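You operate a simulated robot arm through the tools that you are given. There is no shell and no other tool. Be economical: measure what you need, move in short steps, check, and stop when the job is done.

Carry out the task below with a simulated robot arm. There is one attempt and no reset: what you move stays moved.

TASK
Put the 8 mm dowel tin from the trestle table top on top of the teal sanding pad and the 6 mm dowel tin on top of the yellow sandpaper roll there.

It is judged by the outcome, as a careful person would: the job done as asked, and still so three seconds after it is handed in. It fails if anything else is knocked over, pushed out of place, dropped, spilled or broken.

THE ROBOT
A 6-joint arm with a two-finger parallel gripper, fixed in place. Base frame: the origin is at the foot of the arm, x ahead of it, y to its left, z up; the work surface is at about z = 800. Lengths are in mm, angles in rad, forces in N, time in s.
With the tool pointing down near the work surface it reaches from about 240 to 640 mm from the base axis. Its first joint turns from -1.152 to 1.152 rad. Payload 2.7 kg.
Tool frame: the origin (TCP) lies between the finger pads and is the grasp point; the fingertips stand 23 mm ahead of it; z points along the fingers, y is the line along which they close. The gripper opens to 94 mm. The fingers are 38 mm wide and 10 mm thick; the gripper's body (54 by 96 mm) begins 39 mm behind the TCP.
Orientation is told as [roll, pitch, yaw] about the base's x, y, z axes, in that order, counted from this pose: with the fingers straight down and closing along the base's y, the tool's x points along the base's -x, its y along +y and its z along -z.

THE INTERFACE
- The arm moves only by the tool arm_command. Its argument "motion" is a list of rows, each a list of 5 numbers: the shift along the tool's x, y, z in mm, then the turn about the tool's z in rad, then the opening, from 0 (shut) to 1 (fully open). In form: [[dx, dy, dz, yaw, gripper], ...]. A call has 1 to 10 rows; each row shifts and turns the commanded pose from where the row before left it, along the tool's axes as they then stand. A row lasts 0.2 s, in which the tool goes at most 50 mm and 0.15 rad; a call with a longer step from one row to the next is refused whole, and so is a gripper value outside its range. A pose out of reach is approached as far as the arm can. The call stops where the force on the tool passes 40 N (or 10 N more than at its start, if that is more) or the arm is blocked; 0.2 s more then pass. The fingers move at their own pace (about 45 mm/s each) and stop on an object; they squeeze with about 31 N. The grip force told is the motor's: it shows also when the fingers shut on nothing. Time passes only in rows, and 0.2 s behind the last, so rows that do not move let the fingers close. It gives the time, the measured TCP pose, the force on the tool (base axes), the opening and the grip force at its end, in the units of the frame above (readings bear some noise).
- Cameras (640 x 400 px; columns grow to the right, rows downward): "scene" is fixed at [83.3, -435.2, 1407.2]; the picture's right is [0.72, -0.70, 0.00], its down [-0.38, -0.39, -0.84] and it looks along [0.59, 0.60, -0.54] (base axes); focal length 324 px, centre (320, 200). "wrist" rides on the gripper at [-39, 0, -44] in the tool frame; the picture's right is [0.00, -1.00, 0.00], its down [0.97, 0.00, -0.24] and it looks along [0.24, 0.00, 0.97] (tool axes); focal length 218 px, centre (320, 200).
- snapshot(camera): a new picture of that camera. No time passes.
- point_at(camera, pixels): for up to 12 pixels [column, row] of the newest picture of that camera ("zoom" is the newest enlarged one), the place [x, y, z] in the base frame of the surface seen there, good to about 2 mm. No time passes.
- zoom(camera, box): a new picture of the part [left, top, right, bottom] of that camera's present view, enlarged. No time passes.
- hand_in(): hands the job in; it is judged then, once.

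Work in short steps. Measure before you move; look again where a grasp or a placing could have gone wrong, and mend it. You have 60 turns and 22 pictures in all, the two below and enlarged ones among them. Open the gripper and draw the arm clear of the work before you hand the job in, unless the task says otherwise; then end with one line.

The tools are called after "Call:" as name(argument=value, ...) on one line, values as JSON. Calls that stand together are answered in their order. arm_command: Moves the arm, as the interface text tells. Its arguments: {"type":"object","properties":{"motion":{"type":"array","items":{"type":"array","items":{"type":"number"}}}},"required":["motion"]} The other tools are called the same way: snapshot (camera) takes a picture; point_at (camera, pixels) gives the place of the surface under pixels of a picture; zoom (camera, box) takes an enlarged picture of a part of a camera's view; hand_in () hands the job in.

At the start:

```text
t: 0.0
position: [354.5, 109.4, 1082.0]
orientation: [0.001, -0.001, 0.002]
force: [-0.6, -0.3, -0.1]
finger_gap: 94.0
grasp_force: 0.1
```

scene: 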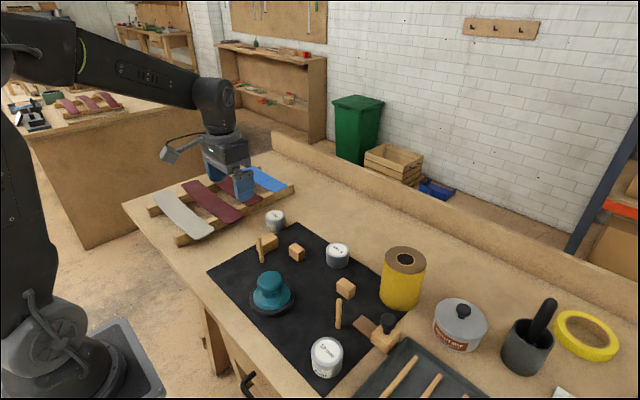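
wrist: 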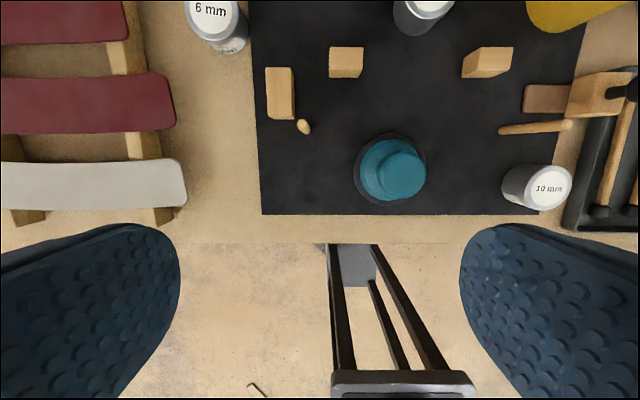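

The 6 mm tin appears at scene (275,220), probably the 8 mm tin at (337,255), the 10 mm tin at (327,355). I zoom to confirm and measure.

Call:
zoom(camera="scene", box=[220, 190, 440, 328])

Call:
point_at(camera="scene", pixels=[[275, 214], [337, 248], [327, 348], [404, 258], [386, 258], [424, 260], [404, 249], [402, 270], [270, 280], [271, 298], [240, 330], [327, 232]])

```text
2.90 times, centred on (330, 259) of scene
```

zoom: 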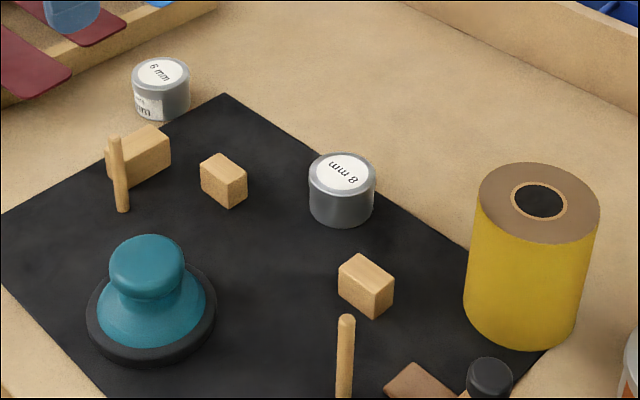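

```text
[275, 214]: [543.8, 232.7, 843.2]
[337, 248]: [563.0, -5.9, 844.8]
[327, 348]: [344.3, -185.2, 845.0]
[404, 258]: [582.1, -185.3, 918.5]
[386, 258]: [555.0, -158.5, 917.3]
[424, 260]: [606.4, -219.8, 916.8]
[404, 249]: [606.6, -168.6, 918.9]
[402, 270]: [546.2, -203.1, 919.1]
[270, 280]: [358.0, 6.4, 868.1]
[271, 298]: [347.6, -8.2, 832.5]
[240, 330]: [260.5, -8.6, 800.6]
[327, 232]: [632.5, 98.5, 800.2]
```

Labels confirmed: 6 mm at zoom (161,88), 8 mm at (342,188). Now the rims and the knob top in detail.

Call:
point_at(camera="zoom", pixels=[[313, 173], [371, 176], [342, 156], [340, 190], [134, 72], [187, 72], [161, 61], [159, 87], [147, 238], [147, 250], [147, 265], [120, 255]])

Call:
point_at(camera="zoom", pixels=[[175, 255], [147, 275], [130, 245], [165, 245], [482, 200], [597, 206], [540, 165], [535, 240], [113, 265], [182, 265], [147, 285], [147, 295]])

```text
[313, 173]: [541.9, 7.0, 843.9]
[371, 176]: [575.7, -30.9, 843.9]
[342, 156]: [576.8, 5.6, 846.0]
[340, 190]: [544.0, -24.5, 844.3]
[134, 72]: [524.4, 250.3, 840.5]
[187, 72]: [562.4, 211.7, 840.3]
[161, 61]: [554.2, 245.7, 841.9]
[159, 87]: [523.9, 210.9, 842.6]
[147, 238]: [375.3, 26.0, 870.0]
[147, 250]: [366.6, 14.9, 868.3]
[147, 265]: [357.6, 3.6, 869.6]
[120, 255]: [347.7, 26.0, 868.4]
```

```text
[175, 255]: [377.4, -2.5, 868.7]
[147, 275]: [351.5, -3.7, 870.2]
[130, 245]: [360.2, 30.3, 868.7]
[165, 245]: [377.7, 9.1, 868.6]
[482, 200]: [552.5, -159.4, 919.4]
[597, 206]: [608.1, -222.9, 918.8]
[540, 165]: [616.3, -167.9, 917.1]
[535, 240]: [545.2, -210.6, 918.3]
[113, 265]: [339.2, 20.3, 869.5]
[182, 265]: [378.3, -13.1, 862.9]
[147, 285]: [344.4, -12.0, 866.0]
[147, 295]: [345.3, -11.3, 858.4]
```

Tin centres: 8 mm ≈ (559,-10), 6 mm ≈ (542,230); knob top ≈ (361,8,869); roll top ≈ (580,-190,918). Now I check obstacles near the tins (block, slats).

Call:
point_at(camera="wrist", pixels=[[128, 38], [130, 5], [172, 80], [283, 75], [292, 70], [361, 60], [463, 70], [510, 50], [210, 15], [150, 60], [345, 50], [500, 48]])

Call:
arm_command(motion=[[-40, -24, 0, 0, 1], [-40, -24, 10, 0, 1], [-40, -24, 20, 0, 1], [-40, -24, 10, 0, 1], [-35, -24, 10, 0, 1]])

```text
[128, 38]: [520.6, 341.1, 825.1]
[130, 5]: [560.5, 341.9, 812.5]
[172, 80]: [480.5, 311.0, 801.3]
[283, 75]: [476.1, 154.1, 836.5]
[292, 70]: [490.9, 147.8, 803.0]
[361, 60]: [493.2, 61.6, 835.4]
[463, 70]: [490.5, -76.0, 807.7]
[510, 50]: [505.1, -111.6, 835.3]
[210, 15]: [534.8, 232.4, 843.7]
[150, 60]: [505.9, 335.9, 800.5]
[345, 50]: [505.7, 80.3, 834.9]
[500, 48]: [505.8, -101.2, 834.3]
```

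```text
refused: row 3 steps farther than a row can; nothing moved
```

Nothing is close to the tins. Step was slightly long; I retry towards a spot above the 8 mm tin.

Call:
arm_command(motion=[[-38, -22, 10, 0, 1], [-38, -22, 10, 0, 1], [-38, -22, 10, 0, 1], [-38, -22, 20, 0, 1], [-38, -22, 20, 0, 1], [-15, -10, 20, 0, 1], [0, 0, 30, 0, 1], [0, 0, 0, 0, 1]])

Call:
snapshot(camera="wrist")

```text
t: 1.8
position: [560.1, -10.3, 961.2]
orientation: [0.0, -0.001, 0.002]
force: [0.3, 0.3, -0.1]
finger_gap: 94.0
grasp_force: 0.1
```

```text
18 pictures are left
```

wrist: 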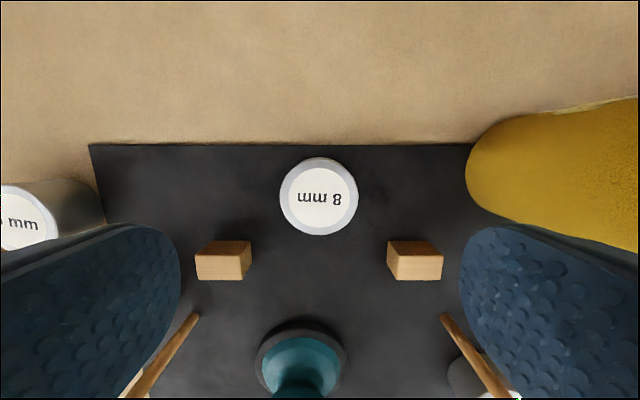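

Measuring the 8 mm tin rim from here (centre px ~(319,196)).

Call:
point_at(camera="wrist", pixels=[[282, 196], [356, 196], [319, 160], [319, 232], [319, 196]])

```text
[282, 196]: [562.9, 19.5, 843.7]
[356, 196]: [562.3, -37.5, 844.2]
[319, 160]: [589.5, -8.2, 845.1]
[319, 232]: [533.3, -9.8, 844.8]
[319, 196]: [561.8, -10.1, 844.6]
```

Tin centre (561.4,-9), diameter ~58. Descend 129 mm and then grip.

Call:
arm_command(motion=[[-1.5, 1, 40, 0, 1], [0, 0, 40, 0, 1], [0, 0, 30, 0, 1], [0, 0, 19, 0, 1], [0, 0, 0, 0, 1]])

Call:
arm_command(motion=[[0, 0, 0, 0, 0], [0, 0, 0, 0, 0], [0, 0, 0, 0, 0], [0, 0, 0, 0, 0]])

```text
t: 3.0
position: [560.8, -11.3, 833.2]
orientation: [0.0, -0.001, 0.002]
force: [-0.8, -0.2, 0.1]
finger_gap: 94.0
grasp_force: 0.0
```

```text
t: 4.0
position: [561.0, -11.3, 833.8]
orientation: [0.0, -0.003, 0.002]
force: [0.5, -1.2, 0.2]
finger_gap: 58.9
grasp_force: 31.0
```

Gripped at 58.9 mm. Lift.

Call:
arm_command(motion=[[0, 0, -10, 0, 0], [0, 0, -25, 0, 0], [0, 0, -35, 0, 0], [0, 0, -40, 0, 0], [0, 0, -20, 0, 0], [0, 0, 0, 0, 0]])

Call:
snapshot(camera="wrist")

```text
t: 5.4
position: [565.3, -11.5, 961.5]
orientation: [0.0, 0.002, 0.004]
force: [0.1, 0.0, -0.9]
finger_gap: 59.2
grasp_force: 31.0
```

```text
17 pictures are left
```

wrist: 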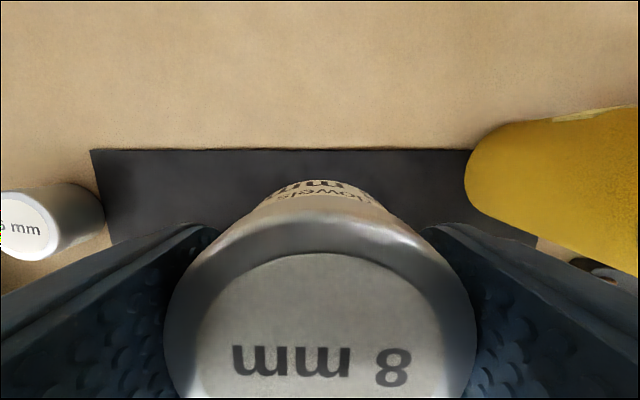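

Check how the tin sits in the hand: rim at front (320,213), face points.

Call:
point_at(camera="wrist", pixels=[[320, 220], [320, 260], [320, 320], [320, 390], [180, 320], [465, 320], [230, 270], [410, 270]])

```text
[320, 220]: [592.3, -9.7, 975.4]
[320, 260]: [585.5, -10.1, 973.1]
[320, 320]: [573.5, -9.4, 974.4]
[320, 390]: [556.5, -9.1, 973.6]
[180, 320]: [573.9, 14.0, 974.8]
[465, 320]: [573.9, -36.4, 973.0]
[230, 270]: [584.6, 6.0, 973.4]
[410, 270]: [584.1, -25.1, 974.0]
```

Upright, tin centre ≈ (564,-10), bottom ≈ TCP−32. Move over the knob at this height.

Call:
arm_command(motion=[[40, 3.5, 0, 0, 0], [40, 3.5, 0, 0, 0], [40, 3.5, 0, 0, 0], [40, 3.5, 0, 0, 0], [30, 2.5, 0, 0, 0], [13, 1.5, 0, 0, 0], [0, 0, 0, 0, 0], [0, 0, 0, 0, 0]])

Call:
zoom(camera="scene", box=[190, 190, 350, 330])

Call:
snapshot(camera="wrist")

```text
t: 7.2
position: [359.1, 7.4, 963.9]
orientation: [0.001, -0.001, 0.002]
force: [0.3, -0.2, -1.4]
finger_gap: 59.1
grasp_force: 30.7
```

```text
2.86 times, centred on (270, 260) of scene
```

zoom: 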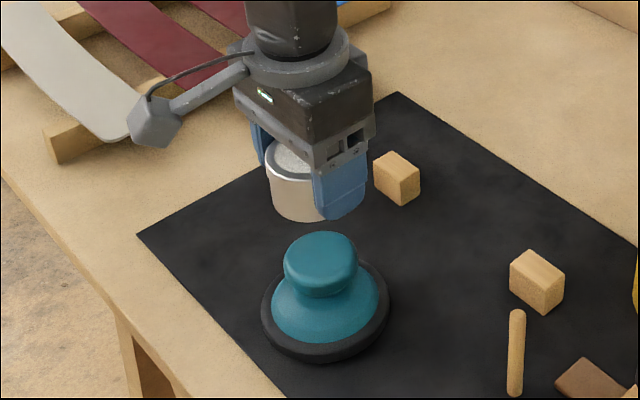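

```text
15 pictures are left
```

wrist: 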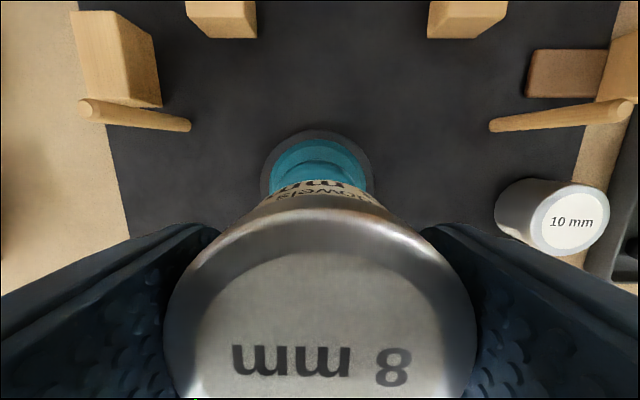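

Measure the knob and pad base again from both views.

Call:
point_at(camera="wrist", pixels=[[318, 134], [262, 180], [373, 180], [320, 220], [320, 390], [320, 162], [320, 172]])

Call:
point_at(camera="zoom", pixels=[[321, 235], [289, 250], [353, 250], [321, 268], [300, 240], [342, 240], [300, 262], [342, 262], [321, 250], [321, 354], [268, 310], [385, 300]])

```text
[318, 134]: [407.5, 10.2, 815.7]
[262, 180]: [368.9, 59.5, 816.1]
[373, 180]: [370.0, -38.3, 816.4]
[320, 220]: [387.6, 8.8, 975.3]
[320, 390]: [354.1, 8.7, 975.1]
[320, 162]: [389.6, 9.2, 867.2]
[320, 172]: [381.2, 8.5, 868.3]
```

```text
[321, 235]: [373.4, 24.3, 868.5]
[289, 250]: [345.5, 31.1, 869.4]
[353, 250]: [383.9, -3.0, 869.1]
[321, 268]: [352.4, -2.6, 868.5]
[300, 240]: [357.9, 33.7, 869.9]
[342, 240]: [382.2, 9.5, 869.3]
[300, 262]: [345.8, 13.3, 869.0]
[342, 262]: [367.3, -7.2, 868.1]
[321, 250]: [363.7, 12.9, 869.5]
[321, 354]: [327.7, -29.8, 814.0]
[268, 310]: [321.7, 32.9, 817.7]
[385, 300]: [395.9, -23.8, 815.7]
```

Knob centre ≈ (361.5,10); tin centre ≈ (359.5,8.3). Correct by ~2 mm and descend most of 61 mm.

Call:
arm_command(motion=[[-2, 2, 20, 0, 0], [0, 0, 20, 0, 0], [0, 0, 14, 0, 0], [0, 0, 0, 0, 0], [0, 0, 0, 0, 0]])

Call:
zoom(camera="scene", box=[220, 220, 320, 320])

```text
t: 8.4
position: [361.6, 11.2, 908.9]
orientation: [0.0, -0.002, 0.001]
force: [-0.5, 0.5, -0.9]
finger_gap: 58.9
grasp_force: 31.0
```

```text
4.00 times, centred on (270, 270) of scene
```

zoom: 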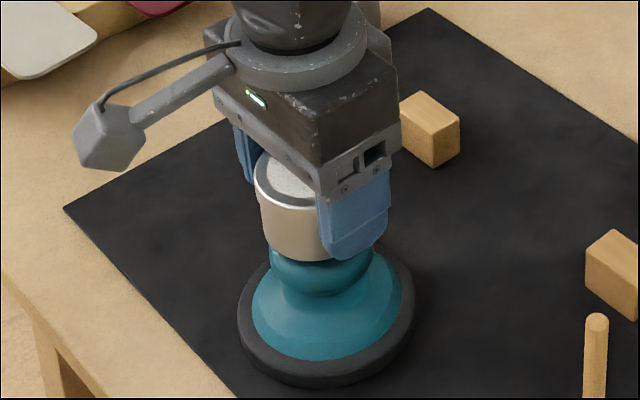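

Well aligned, a few mm above the knob. Lower in 1–2 mm steps watching force.

Call:
arm_command(motion=[[0, 0, 2, 0, 0], [0, 0, 1.5, 0, 0], [0, 0, 1, 0, 0], [0, 0, 0.5, 0, 0], [0, 0, 0, 0, 0]])

```text
t: 9.6
position: [360.9, 11.1, 903.3]
orientation: [0.0, 0.0, 0.0]
force: [0.1, 0.3, -1.3]
finger_gap: 59.0
grasp_force: 31.3
```

Call:
arm_command(motion=[[0, 0, 0.7, 0, 0], [0, 0, 0.7, 0, 0], [0, 0, 0, 0, 0]])

```text
t: 10.4
position: [359.0, 12.0, 902.1]
orientation: [0.001, -0.002, 0.002]
force: [0.1, 0.8, -0.1]
finger_gap: 59.3
grasp_force: 31.0
```

No clear contact yet; continue in small steps.

Call:
arm_command(motion=[[0, 0, 0.7, 0, 0], [0, 0, 0, 0, 0]])

Call:
arm_command(motion=[[0, 0, 0.7, 0, 0], [0, 0, 0, 0, 0]])

```text
t: 11.0
position: [359.6, 10.5, 901.7]
orientation: [-0.001, -0.001, 0.002]
force: [1.1, 0.2, -1.0]
finger_gap: 59.3
grasp_force: 30.4
```

```text
t: 11.6
position: [359.5, 10.4, 901.7]
orientation: [0.0, -0.002, 0.001]
force: [0.5, 0.1, -0.5]
finger_gap: 59.0
grasp_force: 30.6
```

Call:
arm_command(motion=[[0, 0, 0.8, 0, 0], [0, 0, 0, 0, 0]])

Call:
zoom(camera="scene", box=[240, 240, 300, 300])

```text
t: 12.2
position: [360.4, 11.2, 900.1]
orientation: [0.001, -0.003, 0.002]
force: [-0.1, 0.1, -0.4]
finger_gap: 59.5
grasp_force: 30.8
```

```text
6.67 times, centred on (270, 270) of scene
```

zoom: 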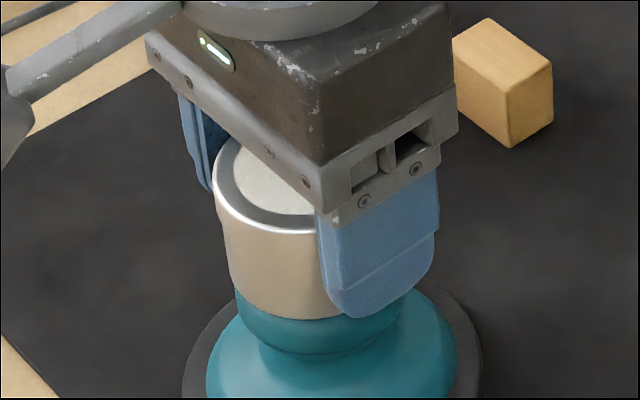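

Call:
point_at(camera="zoom", pixels=[[250, 180], [270, 195], [280, 226], [230, 165], [225, 200], [295, 222]])

Call:
arm_command(motion=[[0, 0, 0.8, 0, 0], [0, 0, 0, 0, 0]])

```text
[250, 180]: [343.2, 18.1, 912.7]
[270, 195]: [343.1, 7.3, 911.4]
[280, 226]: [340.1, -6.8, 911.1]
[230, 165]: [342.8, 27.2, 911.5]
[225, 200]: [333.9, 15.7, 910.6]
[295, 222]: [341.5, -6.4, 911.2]
```

```text
t: 12.8
position: [360.5, 11.4, 900.6]
orientation: [-0.001, -0.003, 0.001]
force: [0.0, 0.1, -0.5]
finger_gap: 59.2
grasp_force: 31.2
```

Call:
arm_command(motion=[[0, 0, 1, 0, 0], [0, 0, 0, 0, 0]])

Call:
arm_command(motion=[[0, 0, 0, 0, 0], [0, 0, 0, 0, 0]])

```text
t: 13.4
position: [361.5, 11.1, 900.7]
orientation: [0.0, -0.004, 0.001]
force: [-4.6, -1.7, 16.6]
finger_gap: 59.0
grasp_force: 30.7
```

```text
t: 14.0
position: [360.7, 10.9, 899.2]
orientation: [0.002, -0.003, 0.003]
force: [-4.9, -1.7, 20.9]
finger_gap: 58.7
grasp_force: 30.6
```

Contact (≈20 N). Ease off slightly and open.

Call:
arm_command(motion=[[0, 0, -0.9, 0, 0], [0, 0, 0, 0, 0], [0, 0, 0, 0, 0.7], [0, 0, 0, 0, 0.8], [0, 0, 0, 0, 1], [0, 0, 0, 0, 1], [0, 0, 0, 0, 1]])

Call:
arm_command(motion=[[0, 0, -15, 0, 1], [0, 0, -30, 0, 1], [0, 0, -40, 0, 1], [0, 0, -20, 0, 1], [0, 0, 0, 0, 1]])

Call:
snapshot(camera="scene")

Call:
snapshot(camera="wrist")

```text
t: 15.6
position: [359.7, 10.7, 899.2]
orientation: [0.0, -0.002, 0.001]
force: [-0.1, 0.1, -0.1]
finger_gap: 94.1
grasp_force: 0.1
```

```text
t: 16.8
position: [359.4, 10.1, 1005.2]
orientation: [0.0, 0.0, 0.001]
force: [-0.6, 1.0, 0.2]
finger_gap: 94.2
grasp_force: 0.0
```

```text
12 pictures are left
```

scene: 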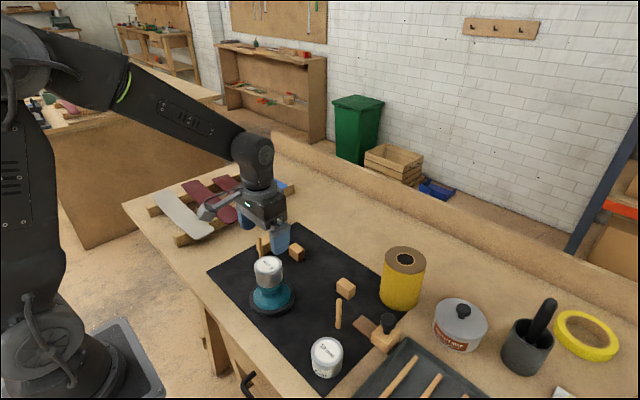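

```text
11 pictures are left
```

wrist: 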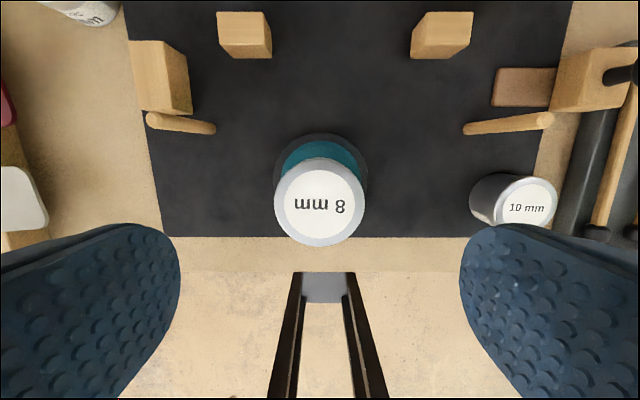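

8 mm tin sits on the pad. Check its centre/level, and move on toward the 6 mm tin at (542,230).

Call:
point_at(camera="wrist", pixels=[[320, 161], [320, 242], [278, 201], [361, 201]])

Call:
arm_command(motion=[[-30, 36, 0, 0, 1], [-30, 36, 0, 0, 1], [-30, 37, 5, 0, 1], [-30, 37, 10, 0, 1], [-30, 37, 10, 0, 1], [-31, 37, 10, 0, 1], [0, 0, 10, 0, 1], [0, 0, 0, 0, 1]])

Call:
snapshot(camera="wrist")

```text
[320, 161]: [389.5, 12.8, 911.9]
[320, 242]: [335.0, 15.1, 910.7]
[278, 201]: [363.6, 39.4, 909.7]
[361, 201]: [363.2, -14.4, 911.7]
```

```text
t: 18.6
position: [541.6, 232.2, 961.0]
orientation: [0.0, 0.001, 0.001]
force: [0.2, -0.3, 0.1]
finger_gap: 93.9
grasp_force: 0.1
```

```text
10 pictures are left
```

wrist: 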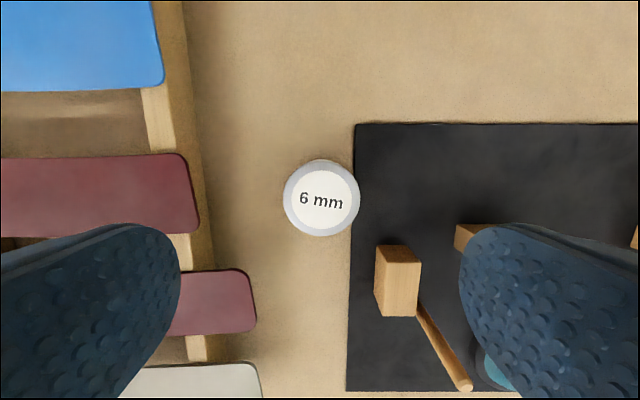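

8 mm tin is level and centred at (362,12.5). Now the 6 mm rim and nearby items.

Call:
point_at(camera="wrist", pixels=[[286, 198], [357, 198], [321, 162], [321, 233], [198, 215], [255, 300], [378, 250], [420, 250]])

```text
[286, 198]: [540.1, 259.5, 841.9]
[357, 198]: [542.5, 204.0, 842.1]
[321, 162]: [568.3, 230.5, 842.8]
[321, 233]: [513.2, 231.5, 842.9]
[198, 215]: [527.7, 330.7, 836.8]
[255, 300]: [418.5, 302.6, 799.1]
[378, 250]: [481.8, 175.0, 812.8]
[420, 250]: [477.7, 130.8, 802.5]
```

Centre (541,232), clear on both sides. Descend and grip.

Call:
arm_command(motion=[[0, 0, 40, 0, 1], [0, 0, 40, 0, 1], [0, 0, 30, 0, 1], [0, 0, 20, 0, 1], [0, 0, 0, 0, 1]])

Call:
arm_command(motion=[[0, 0, 0, 0, 0], [0, 0, 0, 0, 0], [0, 0, 0, 0, 0], [0, 0, 0, 0, 0]])

Call:
arm_command(motion=[[0, 0, -10, 0, 0], [0, 0, -30, 0, 0], [0, 0, -40, 0, 0], [0, 0, -40, 0, 0], [0, 0, -40, 0, 0], [0, 0, 0, 0, 0]])

```text
t: 19.8
position: [540.8, 231.4, 829.0]
orientation: [0.002, -0.002, 0.002]
force: [-0.3, 0.1, -0.6]
finger_gap: 94.1
grasp_force: 0.1
```

```text
t: 20.8
position: [539.9, 230.8, 829.0]
orientation: [0.0, -0.001, 0.003]
force: [0.1, -0.8, -0.3]
finger_gap: 58.4
grasp_force: 31.3
```

```text
t: 22.2
position: [539.8, 231.0, 990.5]
orientation: [0.001, 0.0, 0.001]
force: [-0.4, 0.3, -1.3]
finger_gap: 58.6
grasp_force: 31.6
```

Held. Carry to above the roll (580,-190) at z≈990 (tin bottom ≈ 961, roll top 918).

Call:
arm_command(motion=[[-4, -42, 0, 0, 0], [-4, -42, 0, 0, 0], [-4, -42, 0, 0, 0], [-4, -42, 0, 0, 0], [-4, -42, 0, 0, 0], [-4, -42, 0, 0, 0], [-4, -42, 0, 0, 0], [-4, -42, 0, 0, 0], [-4, -42, 0, 0, 0]])

Call:
arm_command(motion=[[-4, -30, 0, 0, 0], [0, -12, 0, 0, 0], [0, 0, 0, 0, 0], [0, 0, 0, 0, 0]])

Call:
zoom(camera="scene", box=[340, 190, 480, 320])

Call:
snapshot(camera="wrist")

```text
t: 24.2
position: [579.5, -145.5, 989.0]
orientation: [0.002, -0.002, 0.002]
force: [0.1, 0.4, -1.5]
finger_gap: 58.4
grasp_force: 30.6
```

```text
t: 25.2
position: [581.8, -188.4, 990.0]
orientation: [0.003, 0.0, 0.001]
force: [-0.7, 0.2, -0.1]
finger_gap: 58.6
grasp_force: 31.5
```

```text
3.08 times, centred on (410, 255) of scene
```

zoom: 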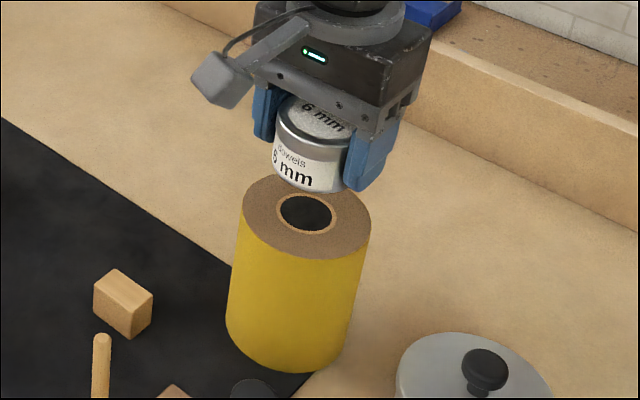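

```text
8 pictures are left
```

wrist: 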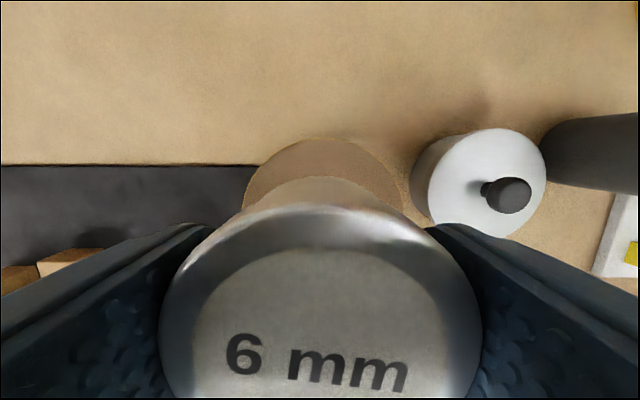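

Measure the roll's rim and core from both views, and the tin in hand.

Call:
point_at(camera="zoom", pixels=[[246, 215], [368, 222], [306, 255], [280, 212], [336, 216], [306, 236], [275, 185], [345, 196], [270, 251], [345, 248]])

Call:
point_at(camera="wrist", pixels=[[322, 142], [250, 195], [396, 195], [322, 212], [322, 390]])

```text
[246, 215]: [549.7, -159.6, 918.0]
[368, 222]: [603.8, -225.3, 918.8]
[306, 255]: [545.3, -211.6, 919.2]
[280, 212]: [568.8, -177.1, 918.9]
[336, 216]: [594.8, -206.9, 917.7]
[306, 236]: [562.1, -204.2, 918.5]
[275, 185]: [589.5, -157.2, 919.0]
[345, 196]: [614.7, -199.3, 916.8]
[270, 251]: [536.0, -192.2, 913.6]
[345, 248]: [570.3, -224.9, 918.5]
```

```text
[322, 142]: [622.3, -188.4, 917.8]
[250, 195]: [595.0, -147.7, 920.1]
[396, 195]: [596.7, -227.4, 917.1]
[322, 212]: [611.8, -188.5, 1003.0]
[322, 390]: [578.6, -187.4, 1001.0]
```

Roll centre ≈ (579.5,-189.5); tin at ≈ (582,-188.4). Correct slightly and descend 36 mm of ~41.

Call:
arm_command(motion=[[2.5, -1, 15, 0, 0], [0, 0, 15, 0, 0], [0, 0, 6, 0, 0], [0, 0, 0, 0, 0], [0, 0, 0, 0, 0]])

Call:
arm_command(motion=[[0, 0, 1, 0, 0], [0, 0, 1, 0, 0], [0, 0, 0, 0, 0]])

Call:
arm_command(motion=[[0, 0, 1, 0, 0], [0, 0, 0, 0, 0]])

```text
t: 26.4
position: [580.1, -189.0, 953.2]
orientation: [0.0, -0.002, 0.002]
force: [0.7, 0.2, -0.7]
finger_gap: 58.7
grasp_force: 30.5
```

```text
t: 27.2
position: [579.8, -190.9, 951.2]
orientation: [-0.001, -0.002, 0.003]
force: [0.3, 0.7, -0.5]
finger_gap: 58.4
grasp_force: 31.0
```

```text
t: 27.8
position: [578.5, -190.5, 951.4]
orientation: [0.001, -0.001, 0.001]
force: [-0.7, 0.4, -1.1]
finger_gap: 58.9
grasp_force: 31.5
```

No contact yet; keep stepping.

Call:
arm_command(motion=[[0, 0, 1, 0, 0], [0, 0, 0, 0, 0]])

Call:
arm_command(motion=[[0, 0, 0.8, 0, 0], [0, 0, 0, 0, 0]])

Call:
zoom(camera="scene", box=[370, 210, 440, 280])

```text
t: 28.4
position: [579.0, -190.4, 949.1]
orientation: [0.0, -0.003, 0.002]
force: [0.2, 0.2, -1.4]
finger_gap: 58.7
grasp_force: 31.1
```

```text
t: 29.0
position: [579.5, -190.5, 947.9]
orientation: [-0.001, -0.002, 0.002]
force: [-0.7, -0.4, -0.4]
finger_gap: 58.6
grasp_force: 31.6
```

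```text
5.71 times, centred on (405, 245) of scene
```

zoom: 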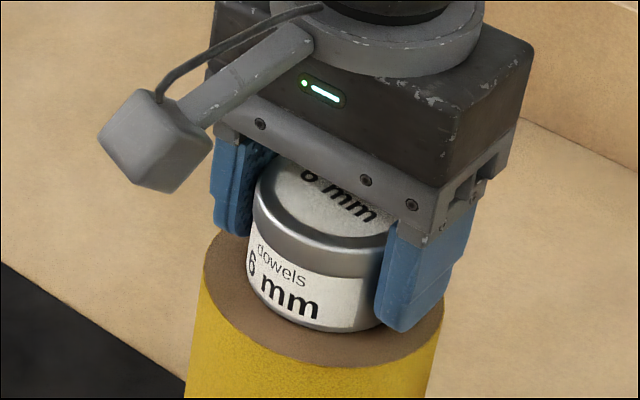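

Nicely centred and nearly touching; continue stepping until force rises.

Call:
arm_command(motion=[[0, 0, 0.7, 0, 0], [0, 0, 0, 0, 0]])

Call:
arm_command(motion=[[0, 0, 0.6, 0, 0], [0, 0, 0, 0, 0]])

```text
t: 29.6
position: [579.3, -190.5, 949.0]
orientation: [0.001, -0.002, 0.001]
force: [0.2, -0.5, -1.1]
finger_gap: 58.5
grasp_force: 30.8
```

```text
t: 30.2
position: [579.4, -189.1, 947.6]
orientation: [0.0, -0.002, 0.002]
force: [-0.4, -0.7, -0.5]
finger_gap: 58.8
grasp_force: 30.6
```

Call:
arm_command(motion=[[0, 0, 0.7, 0, 0], [0, 0, 0, 0, 0]])

```text
t: 30.8
position: [580.8, -190.1, 948.1]
orientation: [0.0, -0.002, 0.002]
force: [-0.9, 1.2, 3.7]
finger_gap: 58.7
grasp_force: 31.1
```

Contact (3.7 N). Open and withdraw straight up.

Call:
arm_command(motion=[[0, 0, 0, 0, 0], [0, 0, 0, 0, 0.7], [0, 0, 0, 0, 0.8], [0, 0, 0, 0, 1], [0, 0, 0, 0, 1], [0, 0, 0, 0, 1]])

Call:
arm_command(motion=[[0, 0, -15, 0, 1], [0, 0, -30, 0, 1], [0, 0, -35, 0, 1], [30, 0, -25, 0, 1], [40, 20, 0, 0, 1], [40, 20, 0, 0, 1], [40, 20, 0, 0, 1], [40, 20, 0, 0, 1], [0, 0, 0, 0, 1]])

Call:
snapshot(camera="scene")

Call:
zoom(camera="scene", box=[230, 210, 450, 350])

```text
t: 32.2
position: [578.4, -189.2, 946.7]
orientation: [-0.002, -0.003, 0.001]
force: [0.3, 0.0, -0.6]
finger_gap: 93.8
grasp_force: 0.1
```

```text
t: 34.2
position: [387.5, -109.6, 1052.6]
orientation: [-0.001, -0.003, 0.002]
force: [0.8, -0.5, 0.3]
finger_gap: 93.8
grasp_force: 0.1
```

```text
6 pictures are left
```

scene: 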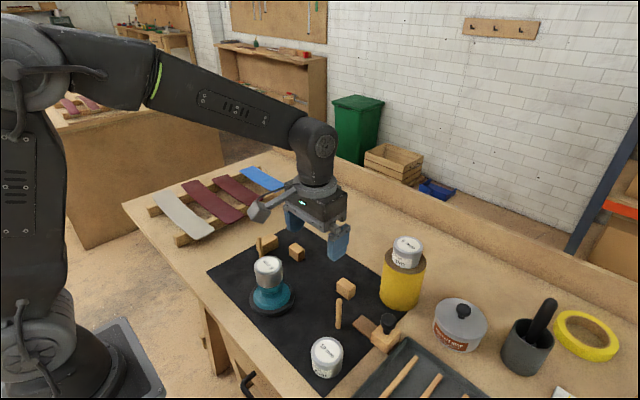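

```text
2.86 times, centred on (340, 280) of scene
```

zoom: 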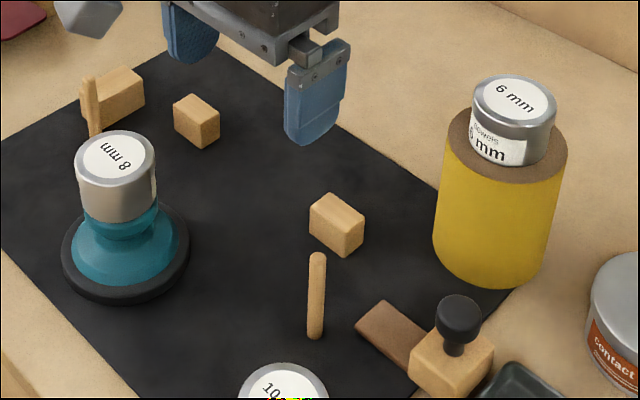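

Both tins are seated, nothing else has moved, and the gripper is open and clear, so I hand in.

Call:
hand_in()

```text
The job is handed in.
```

The 8 mm dowel tin is on the teal sanding pad and the 6 mm dowel tin is on the yellow sandpaper roll; the last picture shows both seated and nothing else disturbed.
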